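You operate a simulated robot arm through the tools that you are given. There is no shell and no other tool.

You are at the controls of a simulated robot arm. One attempt, no reset.

Task
Put two scoops of cubes into the taro jar.
Fine: blue scoop, back on its rest; shut the bin again. Set down upright: blue scoop.

Only the result counts: the job must be done as asked and must still hold three seconds after the hand-in. Knocking over, shifting, dropping, spilling or breaking anything else fails it.

Robot
A 6-joint arm with a two-finger parallel gripper, fixed in place. Base frame: the origin is at the foot of the arm, x ahead of it, y to its left, z up. Lengths are in m, angles in degrees, forces in N, time in s.
With the tool pointing down near the work surface it reaches from about 0.1 to 0.76 m from the base axis. Its first joint turns from -115.0 to 115.0 degrees. Payload 3.43 kg.
Tool frame: the origin (TCP) lies between the finger pads and is the grasp point; the fingertips stand 0.034 m ahead of it; z points along the fingers, y is the line along which they close. The gripper opens to 0.128 m. The fingers are 0.024 m wide and 0.012 m thick; the gripper's body (0.048 by 0.13 m) begins 0.096 m behind the TCP.
Orientation is that of the tool frame in the base frame, as a unit quaternion [w, x, y, z]. With the fingers straight down and closing along the base's y, the tool's x points along the base's -x, its y along +y and its z along -z.

Tools
- The arm moves only by the tool move_arm. Its argument "targets" is a list of rows, each an object (a shift or turn left out is 0, a gripper value left out holds the last) with "turn": the turn, a rotation vector about the base's x, y, z in degrees, a list of three; "offset": the shift along the base's x, y, z in m, a list of three; "claw": the opening, from 0 (shut) to 1 (fully open). In form: [{"turn": [ax, ay, az], "offset": [dx, dy, dz], "claw": claw}, ...]. A call has 1 to 20 rows; each row is the pose to reach, as a shift and turn from the pose commanded when the call began. Rows are played at 5 a second. More than 0.05 m and 8.6 degrees between two rows, or a gripper value outside its range, and nothing of the call is played. A pose out of reach is approached as far as the arm can. The call stops where the force on the tool passes 40 N (or 10 N more than at its start, if that is more) or the arm is blocked; 0.2 s more then pass. Each finger travels about 0.108 m/s and halts on what it meets, pressing with about 34 N; the grip force reading is that of the motor and also rises with nothing between the fingers. The clock runs only during rows and for 0.2 s after the last one: add rows that repeat a pose to give the fingers time. The reply holds the time, the measured pose of the TCP, the force on the tool along the base axes, the opening and the grip force, in the units named above and with some noise, with the torque about the TCP (base axes, N m) and any sound that the robot's microphone picked up.
- Cameras (640 x 400 px; columns grow to the right, rows downward): "scene" is fixed at [0.0391, -0.6479, 1.6846]; the picture's right is [0.66, -0.75, 0.00], its down [-0.33, -0.29, -0.90] and it looks along [0.68, 0.59, -0.44] (base axes); focal length 328 px, centre (320, 200). "wrist" rides on the gripper at [0.076, -0.011, -0.16] in the tool frame; the picture's right is [0.15, 0.99, 0.00], its down [-0.88, 0.13, -0.46] and it looks along [-0.45, 0.07, 0.89] (tool axes); focal length 234 px, centre (320, 200).
- capture(camera): a new picture of that camera. The clock stands still meanwhile.
- slide_trunk(by): slides the trunk up (or, below 0, down) by that many m; the arm rides with it, the base frame stays. It gives what a move gives, with no picture.
- measure_at(camera, pixels): for up to 12 pixels [column, row] of the newest picture of that camera ("zoom" is the newest enlarged one), the place [x, y, z] in the base frame of the surface seen there, good to about 0.002 m, but the place of the scene camera against the robot may be out by one fixed shift of up to 0.018 m in any direction. The clock stands still meanwhile.
- enlarge(camera, box): a new picture of the part [left, top, right, bottom] of that camera's present view, enlarged. The clock stands still meanwhile.
- sign_off(): hands the job in; it is judged then, once.

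Unless the task says otherwise, let go and move clear before handing in.

The tools are called after "Call:" as name(argument=value, ...) on one line, values as JSON. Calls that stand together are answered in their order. move_arm: Moves the arm, as the interface text tells. Its arguments: {"type":"object","properties":{"targets":{"type":"array","items":{"type":"object","properties":{"turn":{"type":"array","items":{"type":"number"}},"offset":{"type":"array","items":{"type":"number"}},"claw":{"type":"number"}}}}},"required":["targets"]} The other tools are called the same way: slide_trunk (by) slides the trunk up or down; capture (camera) takes a picture; measure_at (camera, pixels) gives the place of the surface under pixels of a picture; enlarge (camera, box) takes an enlarged picture of a part of a camera's view; sign_off () hands the job in.

At the start:

```text
clock: 0.0
tool_pos: [0.461, -0.1356, 1.5369]
tool_rot: [0.001, 0.0, 1.0, -0.001]
force: [-0.5, 0.4, 0.1]
wrist_torque: [0.03, -0.01, -0.01]
width: 0.128
grip_force: 0.0
trunk travel left (down, up): [-0.725, 0.065]
```

scene: 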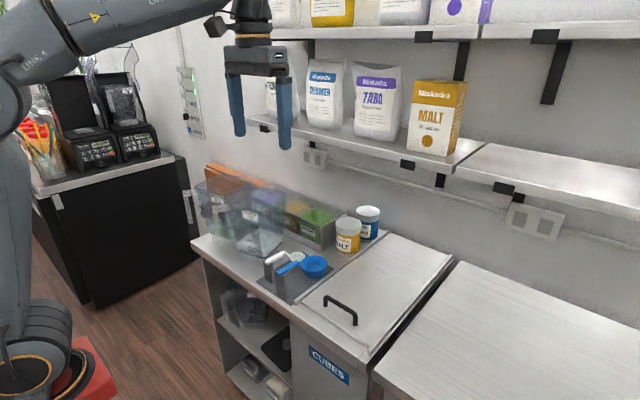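
wrist: 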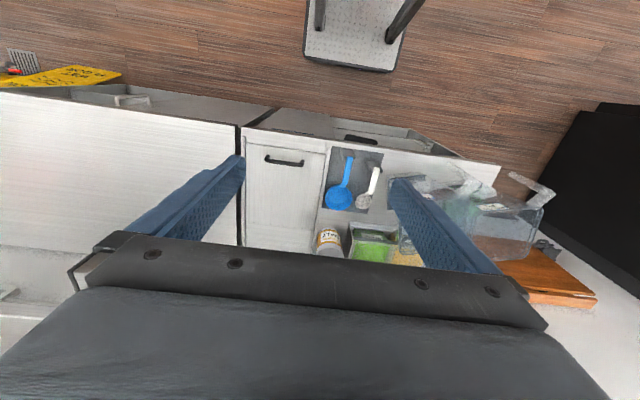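

The scene shows the blue scoop near (313,266), the CUBES bin lid with a handle at (341,310), and two jars near (348,232) and (368,220). I'll enlarge these areas to see the details.

Call:
enlarge(camera="scene", box=[190, 150, 460, 320])

Call:
enlarge(camera="wrist", box=[230, 110, 500, 280])

Call:
enlarge(camera="scene", box=[300, 190, 400, 260])

```text
2.35 times, centred on (325, 235) of scene
```

zoom: 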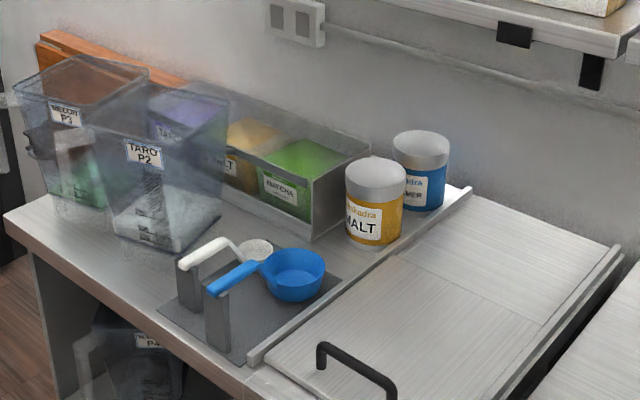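

```text
2.35 times, centred on (365, 195) of wrist
```

zoom: 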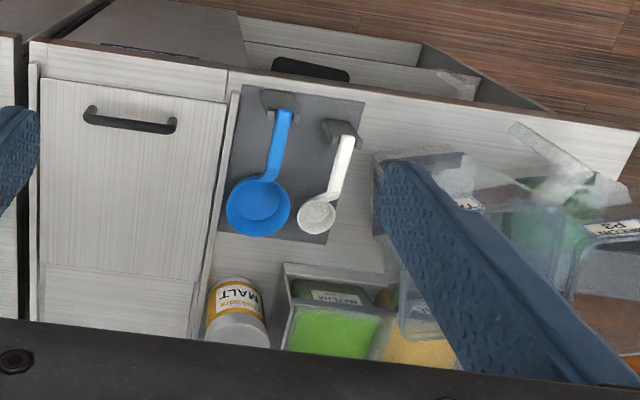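

```text
5.71 times, centred on (350, 225) of scene
```

zoom: 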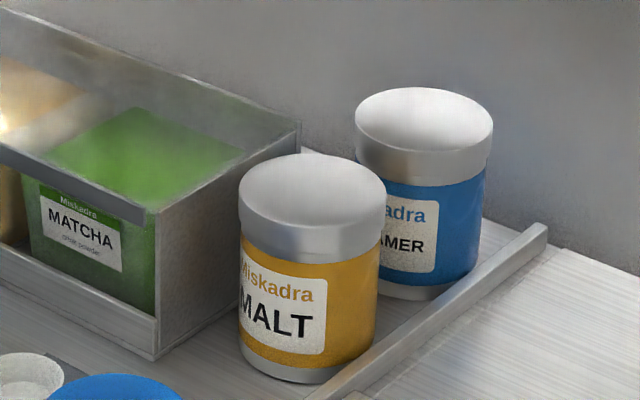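

The transparent jars at about (250,235) carry the labels "TARO P2" and "MELON P3". I'll enlarge those and the shelf below to be sure which jar is the taro one.

Call:
enlarge(camera="scene", box=[190, 160, 300, 270])

Call:
enlarge(camera="scene", box=[200, 240, 380, 400])

Call:
enlarge(camera="scene", box=[250, 240, 350, 300])

Call:
enlarge(camera="wrist", box=[380, 140, 600, 310])

```text
3.64 times, centred on (245, 215) of scene
```

zoom: 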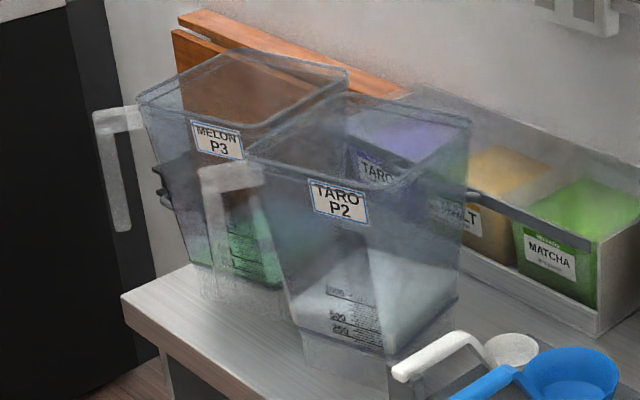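

```text
2.50 times, centred on (290, 320) of scene
```

zoom: 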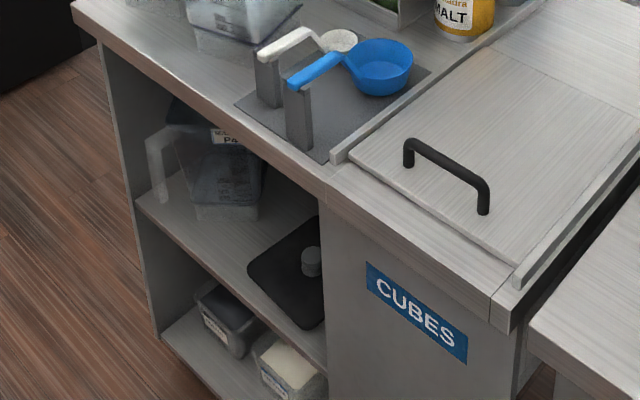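

```text
6.40 times, centred on (300, 270) of scene
```

zoom: 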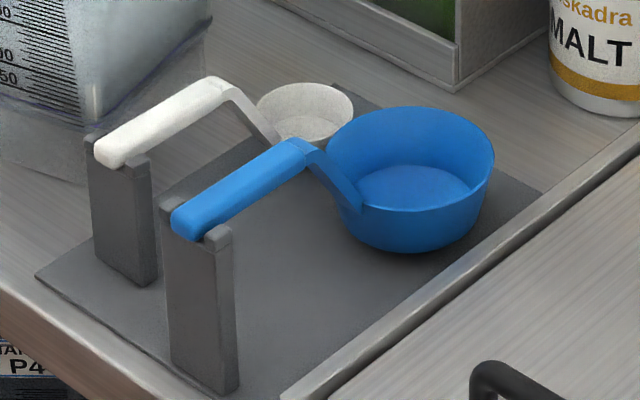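

```text
2.35 times, centred on (490, 225) of wrist
```

zoom: 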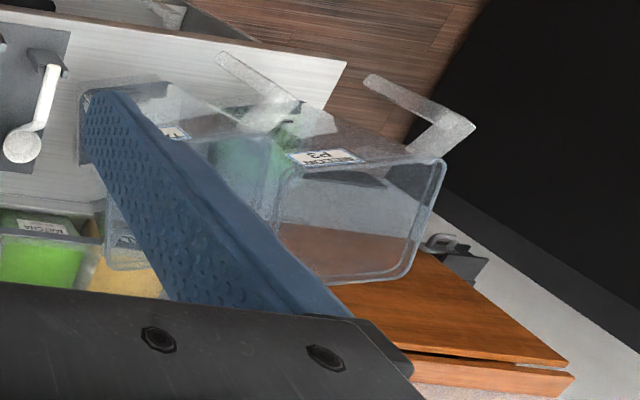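

The taro jar on the counter reads "TARO P2", and another jar marked P4 sits on the lower shelf. I'll look at the P4 label closely and then measure key points.

Call:
enlarge(camera="scene", box=[210, 270, 290, 320])

Call:
enlarge(camera="scene", box=[220, 340, 310, 400])

Call:
measure_at(camera="scene", pixels=[[327, 298], [355, 322], [341, 307], [330, 320], [363, 346], [455, 257], [387, 233], [413, 250], [300, 305], [295, 240], [380, 290], [372, 350]])

Call:
enlarge(camera="scene", box=[290, 220, 470, 370])

```text
8.00 times, centred on (250, 295) of scene
```

zoom: 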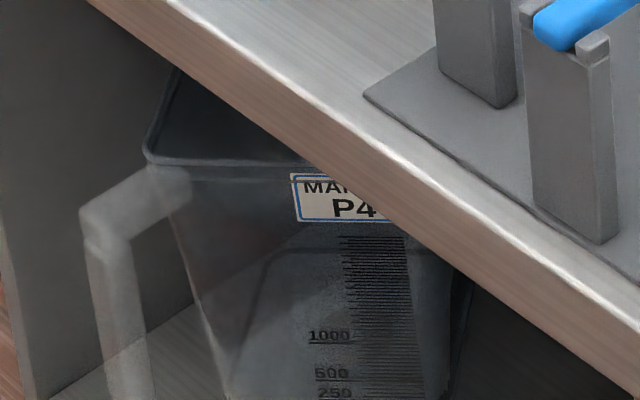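

```text
6.67 times, centred on (265, 370) of scene
```

zoom: 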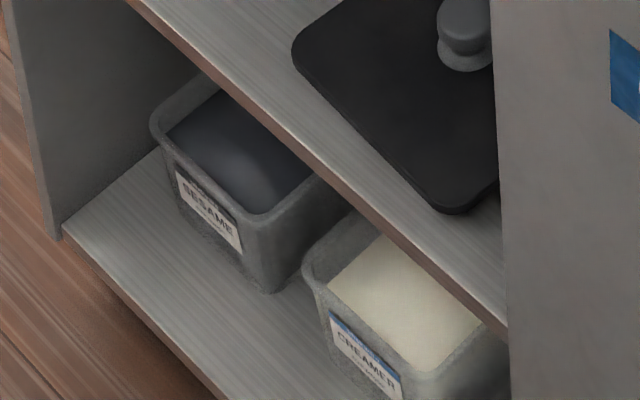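

```text
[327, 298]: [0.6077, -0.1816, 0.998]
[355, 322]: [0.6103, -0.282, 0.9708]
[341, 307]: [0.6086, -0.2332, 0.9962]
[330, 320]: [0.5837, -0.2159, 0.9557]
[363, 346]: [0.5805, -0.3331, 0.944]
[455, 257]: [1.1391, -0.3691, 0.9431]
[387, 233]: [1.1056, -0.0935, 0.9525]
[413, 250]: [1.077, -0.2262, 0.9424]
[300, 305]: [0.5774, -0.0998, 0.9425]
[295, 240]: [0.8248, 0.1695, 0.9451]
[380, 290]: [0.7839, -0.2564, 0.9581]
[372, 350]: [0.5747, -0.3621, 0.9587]
```

```text
2.67 times, centred on (380, 295) of scene
```

zoom: 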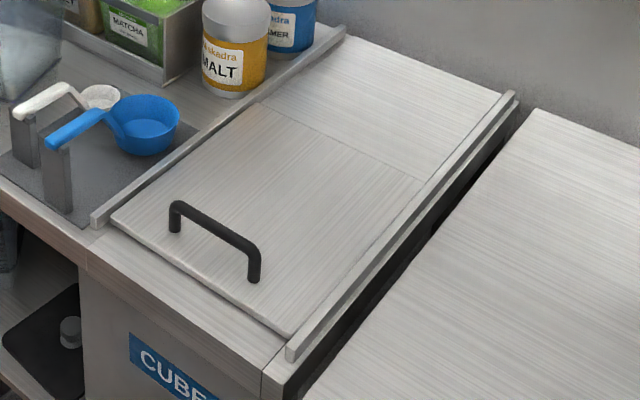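

The lid appears to be a plate between two rails that slides back over a fixed rear panel, with its handle bar along y at x≈0.608, z≈0.998. Next I'll measure the scoop, rest and jar.

Call:
enlarge(camera="scene", box=[250, 240, 350, 300])

Call:
measure_at(camera="zoom", pixels=[[190, 215], [240, 180], [300, 148], [335, 185], [360, 210], [345, 120], [410, 107], [492, 150], [420, 185], [420, 245], [200, 250], [200, 370]])

Call:
measure_at(camera="scene", pixels=[[229, 196], [262, 203], [317, 197], [325, 193], [285, 220], [275, 258], [237, 250], [290, 190], [257, 207], [250, 220], [300, 240], [348, 222]])

```text
6.40 times, centred on (300, 270) of scene
```

zoom: 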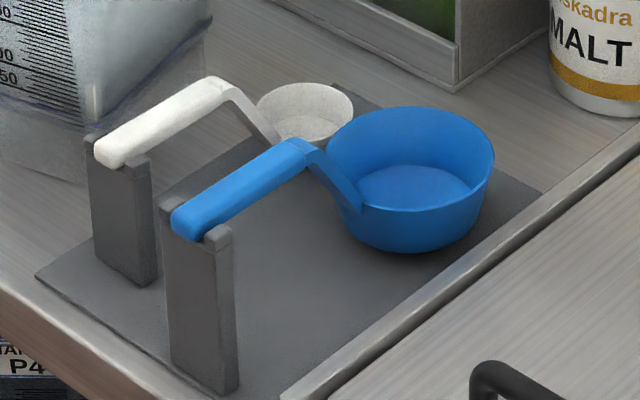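

```text
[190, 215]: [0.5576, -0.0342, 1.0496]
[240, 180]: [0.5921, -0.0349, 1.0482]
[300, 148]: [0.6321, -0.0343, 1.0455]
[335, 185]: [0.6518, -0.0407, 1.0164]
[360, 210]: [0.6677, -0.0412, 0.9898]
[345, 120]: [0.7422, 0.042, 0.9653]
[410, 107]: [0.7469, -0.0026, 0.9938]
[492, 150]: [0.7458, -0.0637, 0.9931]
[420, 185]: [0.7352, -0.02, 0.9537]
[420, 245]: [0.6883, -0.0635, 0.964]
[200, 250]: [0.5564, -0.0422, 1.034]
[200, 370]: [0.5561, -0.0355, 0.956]
```

```text
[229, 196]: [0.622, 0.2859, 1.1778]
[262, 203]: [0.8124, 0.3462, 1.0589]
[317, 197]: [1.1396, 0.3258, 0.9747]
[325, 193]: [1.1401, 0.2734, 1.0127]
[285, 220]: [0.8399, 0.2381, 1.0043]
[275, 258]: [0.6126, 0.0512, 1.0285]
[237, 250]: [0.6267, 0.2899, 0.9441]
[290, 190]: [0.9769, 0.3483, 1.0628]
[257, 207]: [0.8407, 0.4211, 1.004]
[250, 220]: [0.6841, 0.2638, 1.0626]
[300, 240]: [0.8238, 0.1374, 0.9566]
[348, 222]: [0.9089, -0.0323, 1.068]
```

The blue scoop's handle runs along x at y≈-0.035, z≈1.047, with the bowl at (0.725,-0.03) and a rim at z≈0.993. The jar rim is at z≈1.18. I'll lower the trunk for a closer wrist view and to calibrate the scene camera.

Call:
slide_trunk(by=-0.25)

Call:
capture(camera="wrist")

Call:
capture(camera="scene")

```text
clock: 2.6
tool_pos: [0.4609, -0.1366, 1.2856]
tool_rot: [0.001, -0.001, 1.0, 0.0]
force: [0.0, -0.8, -0.5]
wrist_torque: [0.0, -0.03, -0.01]
width: 0.1282
grip_force: 0.0
trunk travel left (down, up): [-0.475, 0.315]
```

```text
taken
```

wrist: 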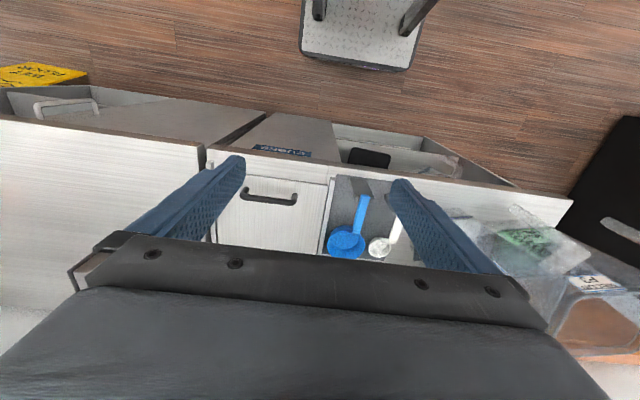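

```text
taken
```

scene: 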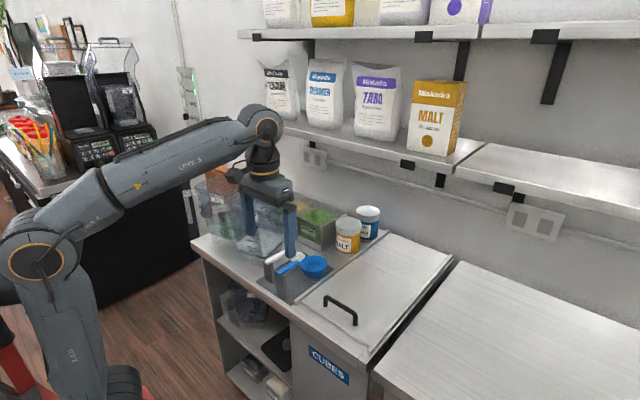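

Now I can compare wrist-based measurements with the scene's; I'll measure the lid handle (270,197), scoop handle and scoop bowl in the wrist picture.

Call:
enlarge(camera="wrist", box=[200, 150, 420, 270])

Call:
measure_at(camera="wrist", pixels=[[245, 192], [270, 197], [295, 200], [366, 198], [360, 215], [356, 225], [330, 240], [363, 240], [346, 230], [345, 246], [270, 230], [340, 195]])

```text
2.91 times, centred on (310, 210) of wrist
```

zoom: 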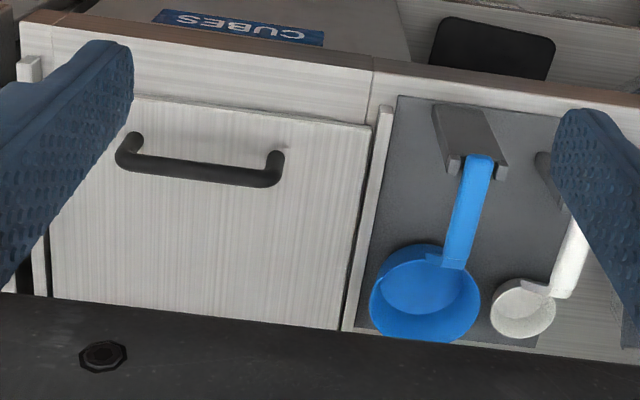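

```text
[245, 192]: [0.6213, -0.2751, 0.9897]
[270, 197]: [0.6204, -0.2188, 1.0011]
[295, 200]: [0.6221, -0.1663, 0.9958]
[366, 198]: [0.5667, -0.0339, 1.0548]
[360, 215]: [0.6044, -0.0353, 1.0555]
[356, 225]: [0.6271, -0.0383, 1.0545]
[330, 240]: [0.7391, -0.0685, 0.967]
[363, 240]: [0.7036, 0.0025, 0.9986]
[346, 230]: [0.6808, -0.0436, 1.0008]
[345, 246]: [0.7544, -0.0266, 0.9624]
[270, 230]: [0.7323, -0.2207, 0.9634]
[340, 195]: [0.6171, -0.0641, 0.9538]
```

The scene camera is off by about (+0.012, 0, +0.006). I'll measure the arm's geometry to judge reach, then position in front of the lid handle.

Call:
measure_at(camera="scene", pixels=[[38, 250], [262, 125], [120, 385], [150, 180], [265, 170], [70, 340]])

Call:
enlarge(camera="scene", box=[0, 80, 320, 400])

```text
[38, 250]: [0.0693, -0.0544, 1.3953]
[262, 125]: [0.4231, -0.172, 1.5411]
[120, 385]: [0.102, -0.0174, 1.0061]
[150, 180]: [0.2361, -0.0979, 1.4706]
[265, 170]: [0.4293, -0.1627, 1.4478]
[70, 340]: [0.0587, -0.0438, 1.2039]
```

```text
1.25 times, centred on (160, 240) of scene
```

zoom: 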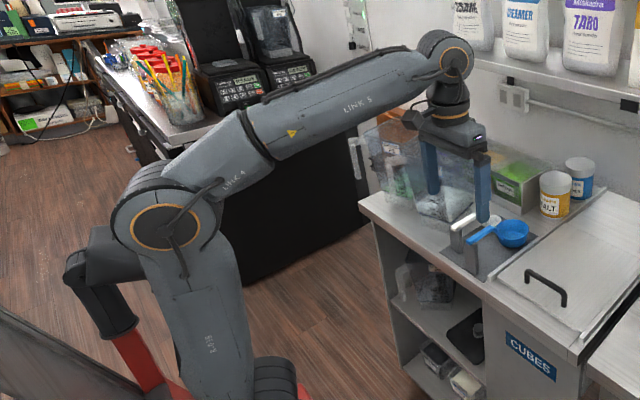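

The wrist joint sits about 0.255 m above the TCP and the shoulder near z≈0.97, so raising the trunk a bit helps forward reach. I'll raise it 0.15 m, move in front of the lid handle with the claw shut, and measure the lid's rear edge.

Call:
measure_at(camera="scene", pixels=[[357, 261], [358, 256], [415, 287], [385, 272], [375, 275], [395, 268], [462, 165], [440, 172], [510, 185], [330, 280], [420, 300], [400, 310]])

Call:
slide_trunk(by=0.15)

```text
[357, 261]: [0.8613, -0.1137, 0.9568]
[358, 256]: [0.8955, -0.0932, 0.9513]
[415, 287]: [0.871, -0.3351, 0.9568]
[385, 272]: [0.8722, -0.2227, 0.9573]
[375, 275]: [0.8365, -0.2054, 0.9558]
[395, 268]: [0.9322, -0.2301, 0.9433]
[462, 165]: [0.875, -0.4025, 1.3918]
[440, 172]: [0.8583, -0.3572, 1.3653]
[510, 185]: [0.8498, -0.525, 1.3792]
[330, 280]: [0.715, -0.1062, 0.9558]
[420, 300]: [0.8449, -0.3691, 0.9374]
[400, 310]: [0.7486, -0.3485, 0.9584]
```

```text
clock: 4.3
tool_pos: [0.4613, -0.1359, 1.4361]
tool_rot: [0.001, -0.001, 1.0, -0.001]
force: [-0.7, -0.1, -0.4]
wrist_torque: [-0.01, -0.01, -0.02]
width: 0.1281
grip_force: 0.2
trunk travel left (down, up): [-0.625, 0.165]
```

The lid spans x≈0.592–0.885 and can slide back toward x≈1.15; the shelf edge is at x≈0.87, z≈1.37, so my low path is clear. I'm moving to a point above and in front of the handle with the claw shut.

Call:
move_arm(targets=[{"offset": [0.014, -0.011, -0.042], "claw": 0}, {"offset": [0.027, -0.021, -0.084]}, {"offset": [0.041, -0.032, -0.126]}, {"offset": [0.055, -0.042, -0.168]}, {"offset": [0.068, -0.053, -0.21]}, {"offset": [0.082, -0.063, -0.252]}, {"offset": [0.095, -0.074, -0.294]}, {"offset": [0.109, -0.084, -0.336]}, {"offset": [0.109, -0.084, -0.336]}])

Call:
capture(camera="wrist")

```text
clock: 6.3
tool_pos: [0.5708, -0.2205, 1.0986]
tool_rot: [0.001, -0.001, 1.0, -0.001]
force: [-0.4, 0.3, 0.7]
wrist_torque: [-0.02, -0.01, -0.01]
width: 0.0003
grip_force: 32.9
trunk travel left (down, up): [-0.625, 0.165]
```

```text
taken
```

wrist: 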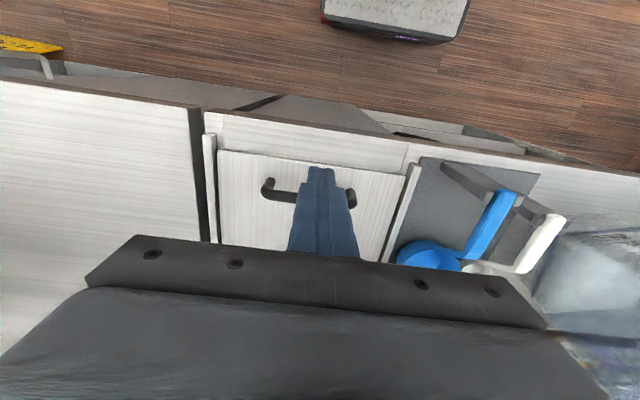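

The fingertips appear near the handle bar at (320,195). I'll measure the bar more precisely from here.

Call:
enlarge(camera="wrist", box=[210, 140, 430, 270])

Call:
measure_at(camera="wrist", pixels=[[267, 185], [285, 195], [285, 190], [285, 199], [350, 195], [350, 205], [230, 150], [320, 160], [225, 200], [400, 190], [300, 152], [415, 165]])

```text
2.91 times, centred on (320, 205) of wrist
```

zoom: 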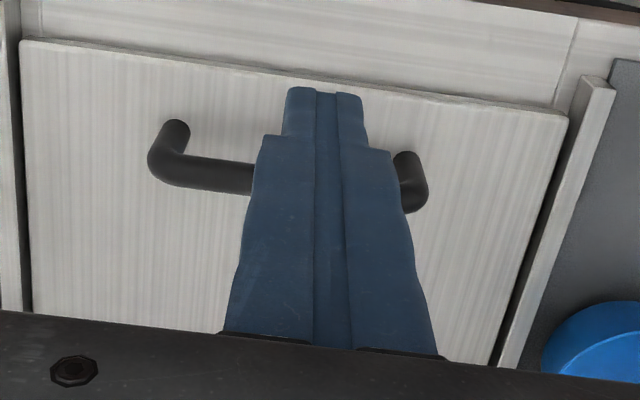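

```text
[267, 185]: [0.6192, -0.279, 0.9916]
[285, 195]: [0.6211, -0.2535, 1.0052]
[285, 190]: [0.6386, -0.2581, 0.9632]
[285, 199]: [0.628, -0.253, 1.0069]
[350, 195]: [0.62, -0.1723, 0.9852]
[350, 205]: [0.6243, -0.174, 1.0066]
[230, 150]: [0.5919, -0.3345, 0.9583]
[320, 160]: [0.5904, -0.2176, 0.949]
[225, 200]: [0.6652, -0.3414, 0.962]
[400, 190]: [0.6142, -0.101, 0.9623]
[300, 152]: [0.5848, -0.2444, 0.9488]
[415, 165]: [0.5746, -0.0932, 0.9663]
```

The bar is centred at about (0.627, -0.226, 1.0). I'll tilt the tool forward 24°, lower so the tips sit just above the lid in front of the bar, and push gently.

Call:
move_arm(targets=[{"offset": [-0.002, -0.003, -0.02], "turn": [0, -8, 0]}, {"offset": [-0.005, -0.005, -0.04], "turn": [0, -16, 0]}, {"offset": [-0.005, -0.005, -0.06], "turn": [0, -24, 0]}, {"offset": [-0.005, -0.005, -0.086], "turn": [0, -24, 0]}, {"offset": [0.02, -0.005, -0.086], "turn": [0, -24, 0]}, {"offset": [0.035, -0.005, -0.086], "turn": [0, -24, 0]}, {"offset": [0.05, -0.005, -0.086], "turn": [0, -24, 0]}, {"offset": [0.065, -0.005, -0.086], "turn": [0, -24, 0]}, {"offset": [0.08, -0.005, -0.086], "turn": [0, -24, 0]}])

Call:
capture(camera="scene")

Call:
capture(camera="wrist")

```text
clock: 8.3
tool_pos: [0.65, -0.224, 1.0127]
tool_rot: [0.208, 0.0, 0.978, 0.0]
force: [0.6, -0.1, 1.4]
wrist_torque: [-0.01, 0.03, 0.02]
width: 0.0
grip_force: 33.0
trunk travel left (down, up): [-0.625, 0.165]
```

```text
taken
```

scene: 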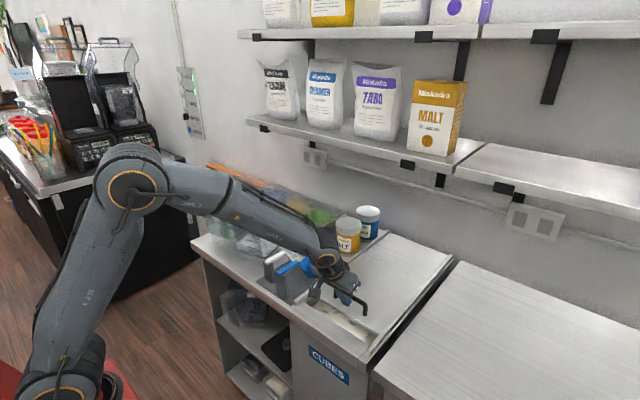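

```text
taken
```

wrist: 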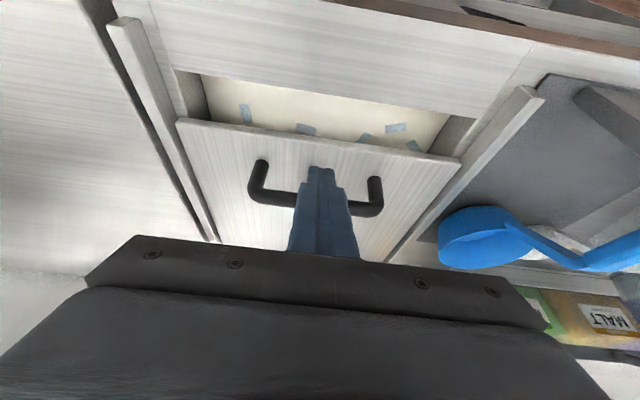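

The lid slid back with little force and the bin opening is visible at (330,110) in the wrist view. I'll keep pushing to open it about 0.24 m in total.

Call:
move_arm(targets=[{"offset": [0.02, 0, 0]}, {"offset": [0.045, 0, 0]}, {"offset": [0.07, 0, 0]}, {"offset": [0.095, 0, 0]}, {"offset": [0.12, 0, 0]}, {"offset": [0.145, 0, 0]}, {"offset": [0.165, 0, 0]}, {"offset": [0.18, 0, 0]}, {"offset": [0.19, 0, 0]}])

Call:
capture(camera="scene")

Call:
capture(camera="wrist")

```text
clock: 10.3
tool_pos: [0.8363, -0.2256, 1.0138]
tool_rot: [0.205, 0.001, 0.979, -0.001]
force: [-26.2, 3.6, -1.8]
wrist_torque: [0.24, 0.4, 0.17]
width: 0.0001
grip_force: 32.8
trunk travel left (down, up): [-0.625, 0.165]
```

```text
taken
```

scene: 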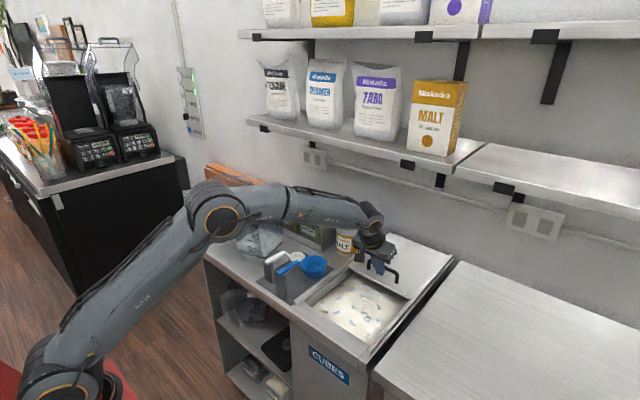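

```text
taken
```

wrist: 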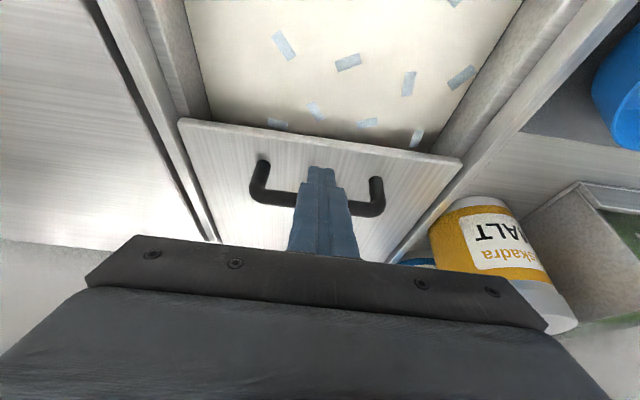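

The lid is fully back (26 N at the stop) and the bin's content is visible around (355,305) in the scene. I'll back off and rise to look into the bin.

Call:
move_arm(targets=[{"offset": [-0.02, 0, 0]}, {"offset": [-0.04, 0, 0.01]}, {"offset": [-0.07, 0, 0.04], "turn": [0, 6, 0]}, {"offset": [-0.11, 0, 0.07], "turn": [0, 12, 0]}, {"offset": [-0.15, 0, 0.1], "turn": [0, 18, 0]}, {"offset": [-0.19, 0, 0.12], "turn": [0, 24, 0]}, {"offset": [-0.23, 0, 0.14], "turn": [0, 24, 0]}, {"offset": [-0.27, 0, 0.16], "turn": [0, 24, 0]}, {"offset": [-0.31, 0, 0.18], "turn": [0, 24, 0]}, {"offset": [-0.31, 0, 0.18], "turn": [0, 24, 0]}])

Call:
capture(camera="wrist")

Call:
enlarge(camera="scene", box=[260, 220, 460, 380])

```text
clock: 12.5
tool_pos: [0.5301, -0.2234, 1.1951]
tool_rot: [0.001, 0.0, 1.0, -0.001]
force: [0.1, 0.3, 0.0]
wrist_torque: [-0.02, 0.02, 0.01]
width: 0.0
grip_force: 32.7
trunk travel left (down, up): [-0.625, 0.165]
```

```text
taken
```

wrist: 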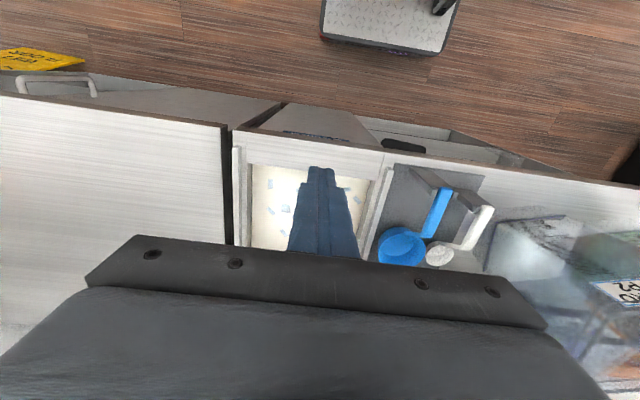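

```text
2.50 times, centred on (360, 300) of scene
```

zoom: 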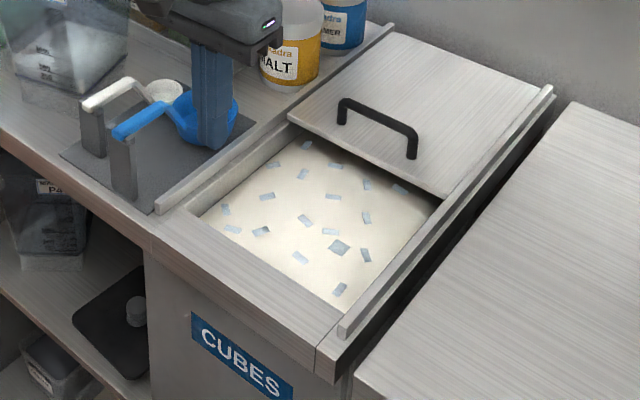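

The bin surface looks like a cream bed of cubes. I'll measure its level, the opening edges, and the jar.

Call:
measure_at(camera="zoom", pixels=[[305, 220], [265, 230], [340, 247], [310, 165], [360, 200], [250, 195], [330, 290], [400, 220], [365, 120], [200, 215], [320, 140], [285, 270]])

Call:
measure_at(camera="wrist", pixels=[[275, 190], [258, 170], [262, 215], [270, 235], [355, 185], [300, 180], [445, 192], [425, 232], [400, 245], [380, 245], [402, 228], [415, 262]])

Call:
enlarge(camera="wrist", box=[360, 150, 560, 275])

```text
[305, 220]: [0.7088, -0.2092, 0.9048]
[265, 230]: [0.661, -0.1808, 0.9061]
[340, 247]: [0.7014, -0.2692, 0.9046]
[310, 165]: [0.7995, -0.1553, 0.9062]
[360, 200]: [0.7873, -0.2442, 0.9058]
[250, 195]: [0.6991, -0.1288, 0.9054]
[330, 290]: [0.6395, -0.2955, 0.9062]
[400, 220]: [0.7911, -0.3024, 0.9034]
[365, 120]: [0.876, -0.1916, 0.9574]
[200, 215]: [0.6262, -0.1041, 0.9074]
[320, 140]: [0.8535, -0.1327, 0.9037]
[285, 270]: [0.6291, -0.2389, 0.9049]
```

```text
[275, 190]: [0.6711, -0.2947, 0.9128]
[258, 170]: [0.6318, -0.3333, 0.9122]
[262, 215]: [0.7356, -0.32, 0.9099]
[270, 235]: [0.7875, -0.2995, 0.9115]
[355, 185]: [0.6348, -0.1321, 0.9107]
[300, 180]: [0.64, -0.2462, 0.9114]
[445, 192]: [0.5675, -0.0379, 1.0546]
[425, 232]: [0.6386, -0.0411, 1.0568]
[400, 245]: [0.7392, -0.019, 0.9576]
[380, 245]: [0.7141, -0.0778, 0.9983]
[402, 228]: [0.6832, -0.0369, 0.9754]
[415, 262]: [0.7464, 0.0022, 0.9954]
```

```text
3.20 times, centred on (460, 212) of wrist
```

zoom: 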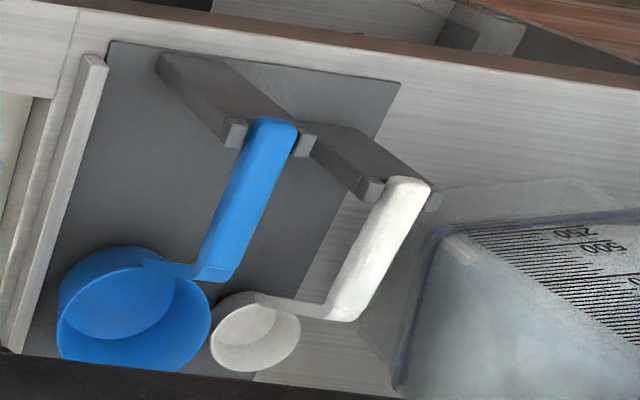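

The cube bed lies at z≈0.911, about 4 cm below the counter, with the opening x≈0.62–0.83 and y≈-0.34 to -0.12. Next I'll hover over the blue scoop's handle with the claw half open and take a closer look.

Call:
move_arm(targets=[{"offset": [0.01, 0.03, 0.0], "claw": 0.4}, {"offset": [0.025, 0.07, 0.0]}, {"offset": [0.045, 0.11, 0.0]}, {"offset": [0.065, 0.15, 0.0]}, {"offset": [0.08, 0.186, 0.0]}, {"offset": [0.08, 0.186, -0.035]}, {"offset": [0.08, 0.186, -0.035]}])

Call:
capture(camera="wrist")

Call:
capture(camera="scene")

```text
clock: 14.1
tool_pos: [0.6116, -0.0387, 1.1596]
tool_rot: [0.001, 0.0, 1.0, -0.001]
force: [0.5, -0.4, 0.1]
wrist_torque: [-0.01, -0.02, 0.01]
width: 0.0513
grip_force: 0.1
trunk travel left (down, up): [-0.625, 0.165]
```

```text
taken
```

wrist: 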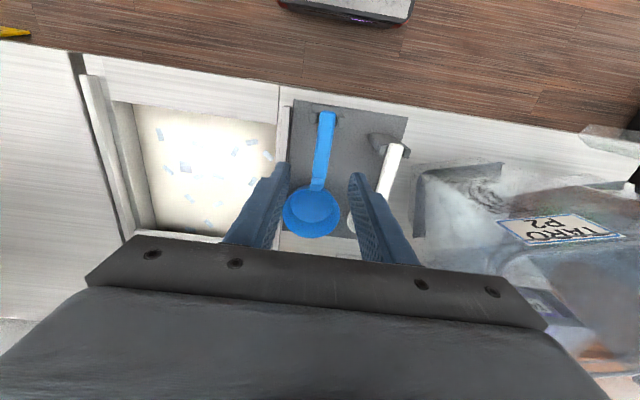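

```text
taken
```

scene: 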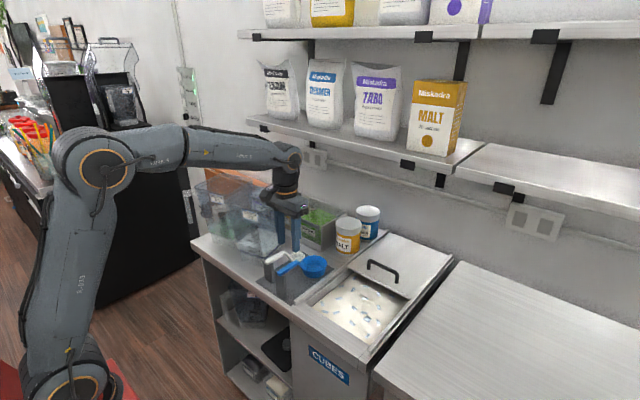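

Call:
enlarge(camera="wrist", box=[270, 95, 410, 245])

Call:
measure_at(camera="wrist", pixels=[[320, 115], [327, 115], [334, 115], [317, 145], [324, 145], [330, 145], [316, 170], [321, 170], [325, 170], [285, 208], [339, 208], [313, 236]])

Call:
measure_at(camera="wrist", pixels=[[415, 175], [498, 165], [418, 235], [500, 220], [620, 238], [582, 132], [500, 255], [560, 225], [455, 210], [400, 150], [373, 140], [350, 220]])

```text
2.67 times, centred on (340, 170) of wrist
```

zoom: 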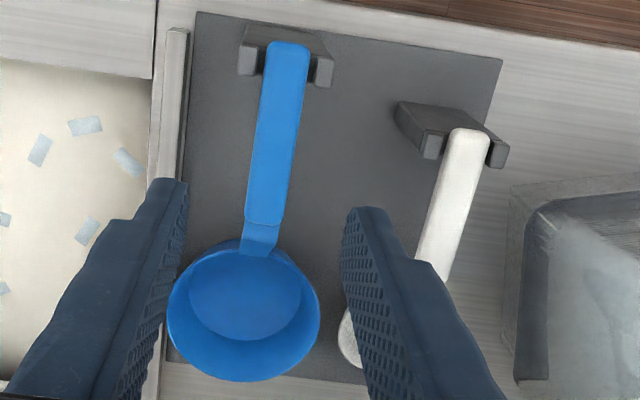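

```text
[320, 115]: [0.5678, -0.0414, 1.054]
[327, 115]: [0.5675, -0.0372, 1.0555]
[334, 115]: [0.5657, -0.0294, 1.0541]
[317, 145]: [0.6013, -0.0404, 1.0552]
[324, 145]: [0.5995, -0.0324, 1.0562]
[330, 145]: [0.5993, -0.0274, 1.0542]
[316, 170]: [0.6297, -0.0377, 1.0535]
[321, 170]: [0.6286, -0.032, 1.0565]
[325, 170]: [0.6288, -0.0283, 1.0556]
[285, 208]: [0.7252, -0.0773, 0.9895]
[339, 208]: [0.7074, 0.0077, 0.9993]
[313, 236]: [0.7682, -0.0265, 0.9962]
```

```text
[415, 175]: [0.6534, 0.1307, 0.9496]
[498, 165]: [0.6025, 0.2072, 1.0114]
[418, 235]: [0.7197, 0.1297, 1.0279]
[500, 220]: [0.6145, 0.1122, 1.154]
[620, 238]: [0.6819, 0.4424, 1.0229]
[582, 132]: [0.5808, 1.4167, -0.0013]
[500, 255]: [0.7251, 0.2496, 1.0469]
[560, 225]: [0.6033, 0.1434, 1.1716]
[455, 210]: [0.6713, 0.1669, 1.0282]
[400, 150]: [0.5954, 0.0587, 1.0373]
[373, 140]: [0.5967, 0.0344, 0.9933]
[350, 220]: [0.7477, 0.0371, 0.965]
```

The blue handle is centred at y≈-0.034 with its top at z≈1.055 and a width of about 14 mm, nearly parallel to x. I'll descend around it at x≈0.608 and grip.

Call:
move_arm(targets=[{"offset": [-0.003, 0.004, -0.03]}, {"offset": [-0.003, 0.004, -0.06]}, {"offset": [-0.003, 0.004, -0.09]}, {"offset": [-0.003, 0.004, -0.111]}, {"offset": [-0.003, 0.004, -0.111]}])

Call:
capture(camera="wrist")

Call:
enlarge(camera="scene", box=[240, 180, 360, 300])

```text
clock: 15.3
tool_pos: [0.6075, -0.0338, 1.0497]
tool_rot: [0.001, 0.0, 1.0, -0.001]
force: [-0.1, 0.1, 0.9]
wrist_torque: [-0.01, -0.02, 0.01]
width: 0.0512
grip_force: 0.0
trunk travel left (down, up): [-0.625, 0.165]
```

```text
taken
```

wrist: 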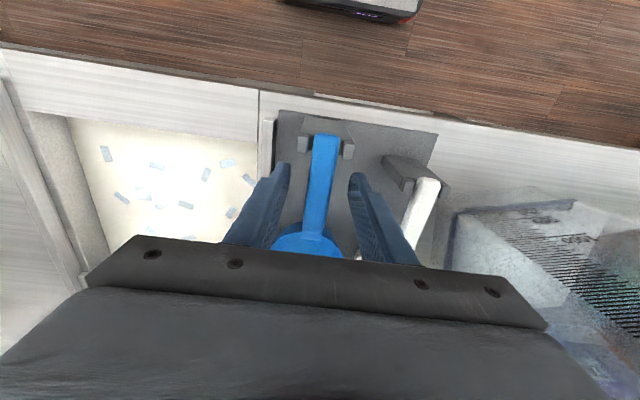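

```text
3.33 times, centred on (300, 240) of scene
```

zoom: 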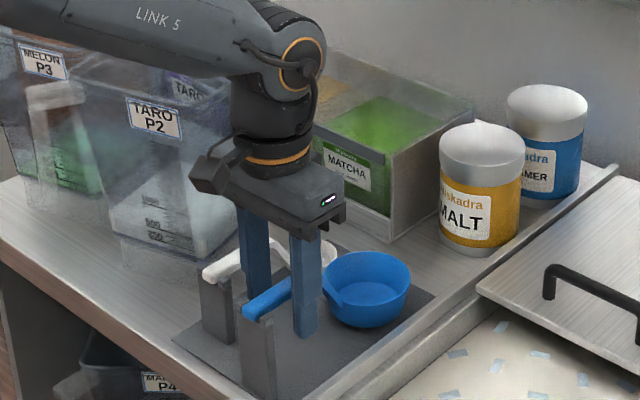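

The fingers straddle the blue handle, centred, and clear of the white scoop. I'll close the grip, then measure the handle again.

Call:
move_arm(targets=[{"claw": 0.2}, {"claw": 0.1}, {"claw": 0.0}, {"claw": 0.0}, {"claw": 0.0}, {"claw": 0.0}])

Call:
capture(camera="wrist")

Call:
enlarge(camera="wrist", box=[250, 90, 390, 270])

```text
clock: 16.7
tool_pos: [0.6084, -0.0341, 1.0499]
tool_rot: [0.001, 0.0, 1.0, -0.001]
force: [-0.1, 0.6, 1.1]
wrist_torque: [-0.01, -0.04, -0.02]
width: 0.0174
grip_force: 33.6
trunk travel left (down, up): [-0.625, 0.165]
```

```text
taken
```

wrist: 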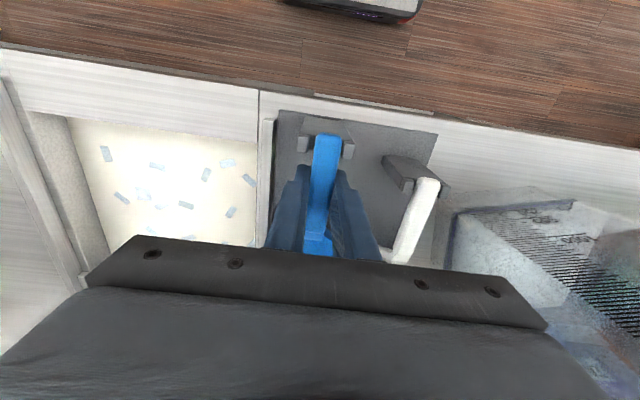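

```text
2.22 times, centred on (320, 180) of wrist
```

zoom: 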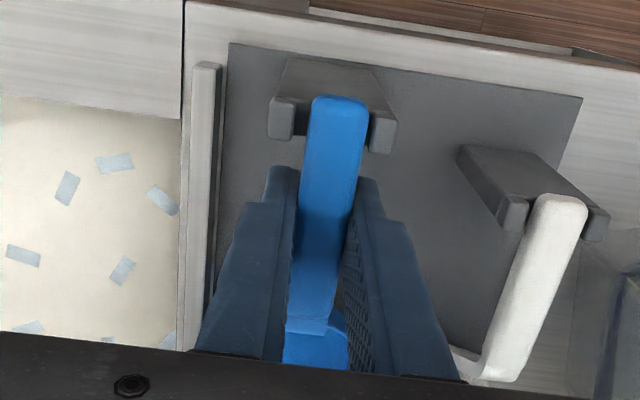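

The handle is gripped (opening 17.4 mm, 33.6 N), TCP at (0.608,-0.034,1.050), which I'll remember as the return pose. Now I'll lift straight up 0.15 m and check.

Call:
move_arm(targets=[{"offset": [0, 0, 0.02]}, {"offset": [0, 0, 0.04]}, {"offset": [0, 0, 0.07]}, {"offset": [0, 0, 0.1]}, {"offset": [0, 0, 0.13]}, {"offset": [0, 0, 0.15]}, {"offset": [0, 0, 0.15]}])

Call:
capture(camera="wrist")

Call:
capture(camera="scene")

Call:
enlarge(camera="scene", box=[200, 140, 360, 300])

```text
clock: 18.3
tool_pos: [0.6068, -0.0335, 1.1967]
tool_rot: [0.001, 0.0, 1.0, -0.001]
force: [-0.1, 0.0, -0.9]
wrist_torque: [-0.01, 0.03, 0.0]
width: 0.0173
grip_force: 33.8
trunk travel left (down, up): [-0.625, 0.165]
```

```text
taken
```

wrist: 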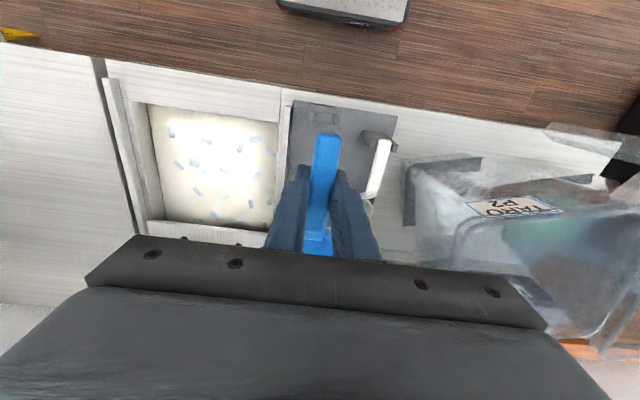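

```text
taken
```

scene: 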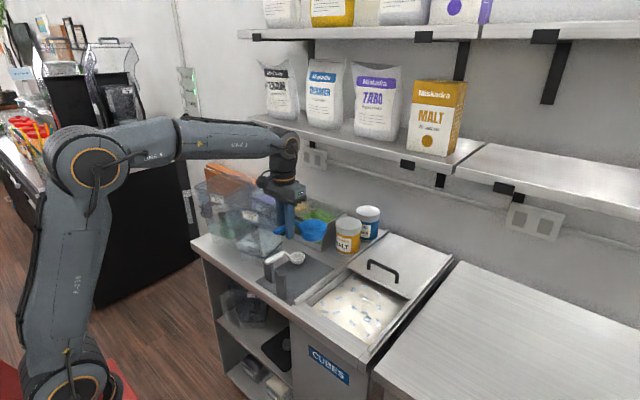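

```text
2.50 times, centred on (280, 220) of scene
```

zoom: 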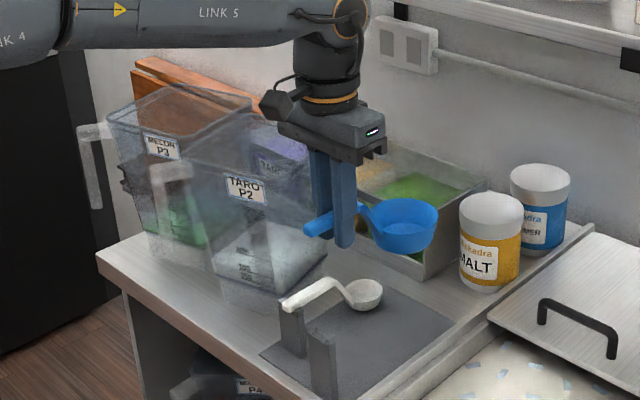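

The scoop is held level and clear of the rest. I'll raise the trunk 0.15 m for more headroom, then survey the taro jar from above.

Call:
slide_trunk(by=0.15)

Call:
move_arm(targets=[{"offset": [-0.01, 0.0, 0.04]}, {"offset": [-0.02, 0.03, 0.07]}, {"offset": [-0.03, 0.07, 0.08]}, {"offset": [-0.04, 0.11, 0.08]}, {"offset": [-0.05, 0.15, 0.08]}, {"offset": [-0.05, 0.19, 0.08]}, {"offset": [-0.05, 0.23, 0.08]}, {"offset": [-0.05, 0.23, 0.08]}])

Call:
capture(camera="wrist")

Call:
capture(camera="scene")

```text
clock: 20.1
tool_pos: [0.607, -0.0342, 1.3474]
tool_rot: [0.0, 0.0, 1.0, -0.001]
force: [0.5, 0.2, -1.2]
wrist_torque: [-0.01, 0.02, 0.02]
width: 0.0174
grip_force: 33.5
trunk travel left (down, up): [-0.775, 0.015]
```

```text
clock: 21.9
tool_pos: [0.5594, 0.1964, 1.4275]
tool_rot: [0.001, 0.0, 1.0, 0.001]
force: [-0.3, 0.8, 0.4]
wrist_torque: [-0.03, 0.07, 0.01]
width: 0.0174
grip_force: 34.0
trunk travel left (down, up): [-0.775, 0.015]
```

```text
taken
```

wrist: 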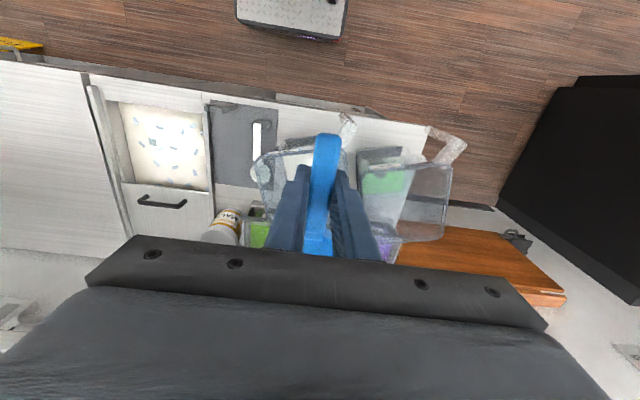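

```text
taken
```

scene: 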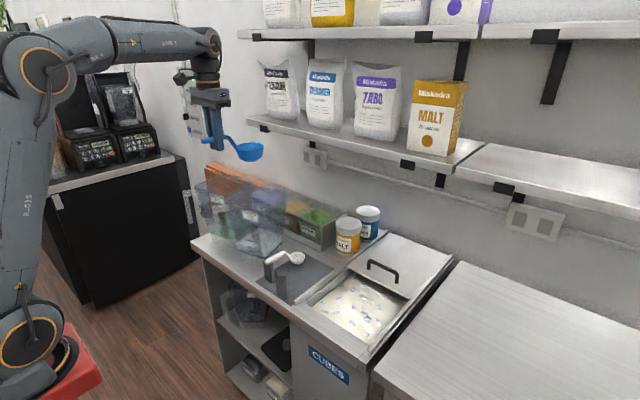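

From here the taro jar lies right under the scoop in the wrist view, around (300,165), and the scene camera sees the jars unobstructed. I'll zoom in and measure the taro jar rim.

Call:
enlarge(camera="scene", box=[180, 160, 300, 270])

Call:
measure_at(camera="zoom", pixels=[[245, 150], [400, 185], [470, 120], [350, 95], [345, 205], [398, 175], [468, 135], [300, 125], [315, 168], [235, 175], [390, 350], [290, 300]])

Call:
enlarge(camera="wrist", box=[230, 90, 480, 260])

Call:
measure_at(camera="zoom", pixels=[[60, 180], [90, 155], [150, 140], [205, 135], [300, 60], [280, 100], [80, 230], [110, 290], [290, 160], [340, 180], [180, 145], [320, 300]])

```text
3.64 times, centred on (240, 215) of scene
```

zoom: 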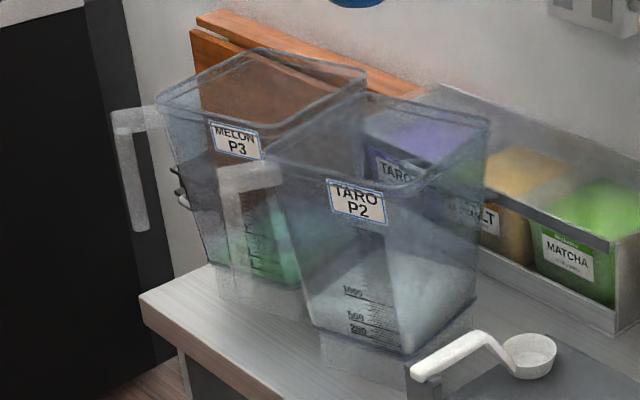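

```text
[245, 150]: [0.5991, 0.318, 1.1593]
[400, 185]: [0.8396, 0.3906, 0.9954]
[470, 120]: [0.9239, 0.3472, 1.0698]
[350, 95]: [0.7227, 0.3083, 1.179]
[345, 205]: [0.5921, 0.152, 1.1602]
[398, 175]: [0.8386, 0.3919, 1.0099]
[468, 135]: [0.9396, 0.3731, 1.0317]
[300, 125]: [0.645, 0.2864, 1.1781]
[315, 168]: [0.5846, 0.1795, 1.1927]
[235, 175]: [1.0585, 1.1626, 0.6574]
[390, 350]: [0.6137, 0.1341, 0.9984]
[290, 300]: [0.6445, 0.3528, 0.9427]
```

```text
2.35 times, centred on (355, 175) of wrist
```

zoom: 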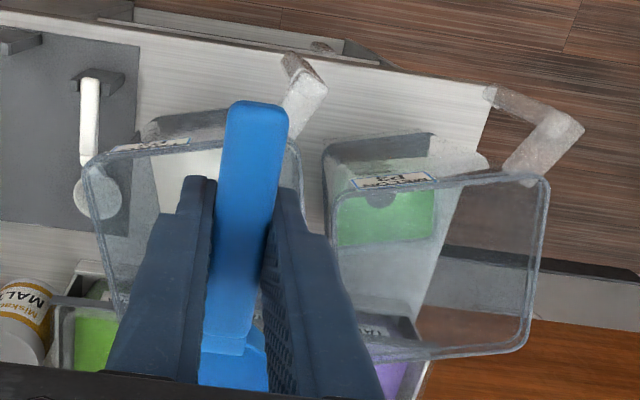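

```text
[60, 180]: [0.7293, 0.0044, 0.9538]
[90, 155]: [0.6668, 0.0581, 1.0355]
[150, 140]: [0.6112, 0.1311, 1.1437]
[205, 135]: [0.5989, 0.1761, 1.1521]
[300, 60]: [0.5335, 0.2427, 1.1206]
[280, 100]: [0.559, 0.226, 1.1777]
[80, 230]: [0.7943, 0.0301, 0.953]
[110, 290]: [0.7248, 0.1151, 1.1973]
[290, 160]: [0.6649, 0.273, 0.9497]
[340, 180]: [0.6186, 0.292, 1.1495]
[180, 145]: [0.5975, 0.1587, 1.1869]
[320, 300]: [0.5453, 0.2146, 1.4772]
```

The taro jar's rim is at z≈1.197, and its opening is roughly 0.155 m square, centred near (0.687, 0.19) and yawed about 13°. I'll rehearse the pouring roll about x with the empty scoop here, high above the jar, to confirm that the arm can do it.

Call:
move_arm(targets=[{"offset": [0.002, -0.01, 0], "turn": [8, 0, 0]}, {"offset": [0.004, -0.02, 0], "turn": [16, 0, 0]}, {"offset": [0.006, -0.03, 0], "turn": [24, 0, 0]}, {"offset": [0.008, -0.04, 0], "turn": [32, 0, 0]}, {"offset": [0.009, -0.044, 0], "turn": [40, 0, 0]}, {"offset": [0.009, -0.044, 0], "turn": [48, 0, 0]}, {"offset": [0.009, -0.044, 0], "turn": [56, 0, 0]}, {"offset": [0.009, -0.044, 0], "turn": [64, 0, 0]}, {"offset": [0.009, -0.044, 0], "turn": [72, 0, 0]}, {"offset": [0.009, -0.044, 0], "turn": [80, 0, 0]}, {"offset": [0.009, -0.044, 0], "turn": [88, 0, 0]}, {"offset": [0.009, -0.044, 0], "turn": [96, 0, 0]}, {"offset": [0.009, -0.044, 0], "turn": [104, 0, 0]}, {"offset": [0.009, -0.044, 0], "turn": [112, 0, 0]}, {"offset": [0.009, -0.044, 0], "turn": [120, 0, 0]}, {"offset": [0.009, -0.044, 0], "turn": [120, 0, 0]}])

Call:
capture(camera="scene")

Call:
capture(camera="wrist")

```text
clock: 25.3
tool_pos: [0.5687, 0.1572, 1.43]
tool_rot: [0.002, 0.003, 0.503, 0.864]
force: [0.0, 0.8, -1.0]
wrist_torque: [-0.02, 0.02, 0.0]
width: 0.0173
grip_force: 34.7
out of reach, approached as far as the arm can: row 15, 16
trunk travel left (down, up): [-0.775, 0.015]
```

```text
taken
```

scene: 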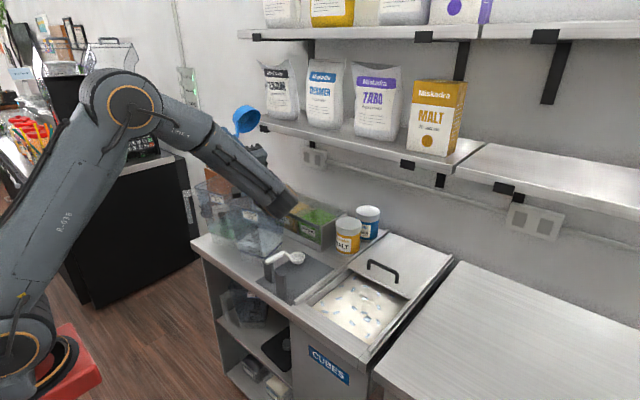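

```text
taken
```

wrist: 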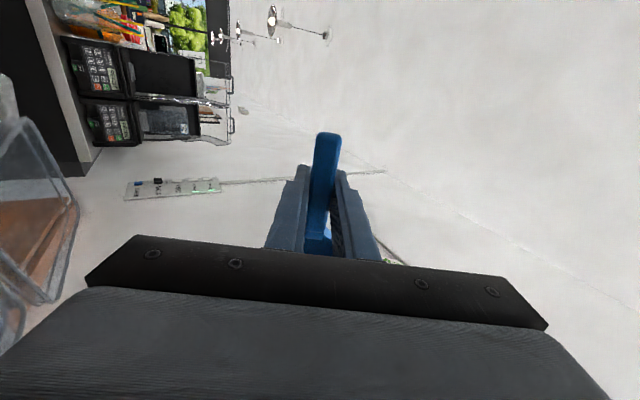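

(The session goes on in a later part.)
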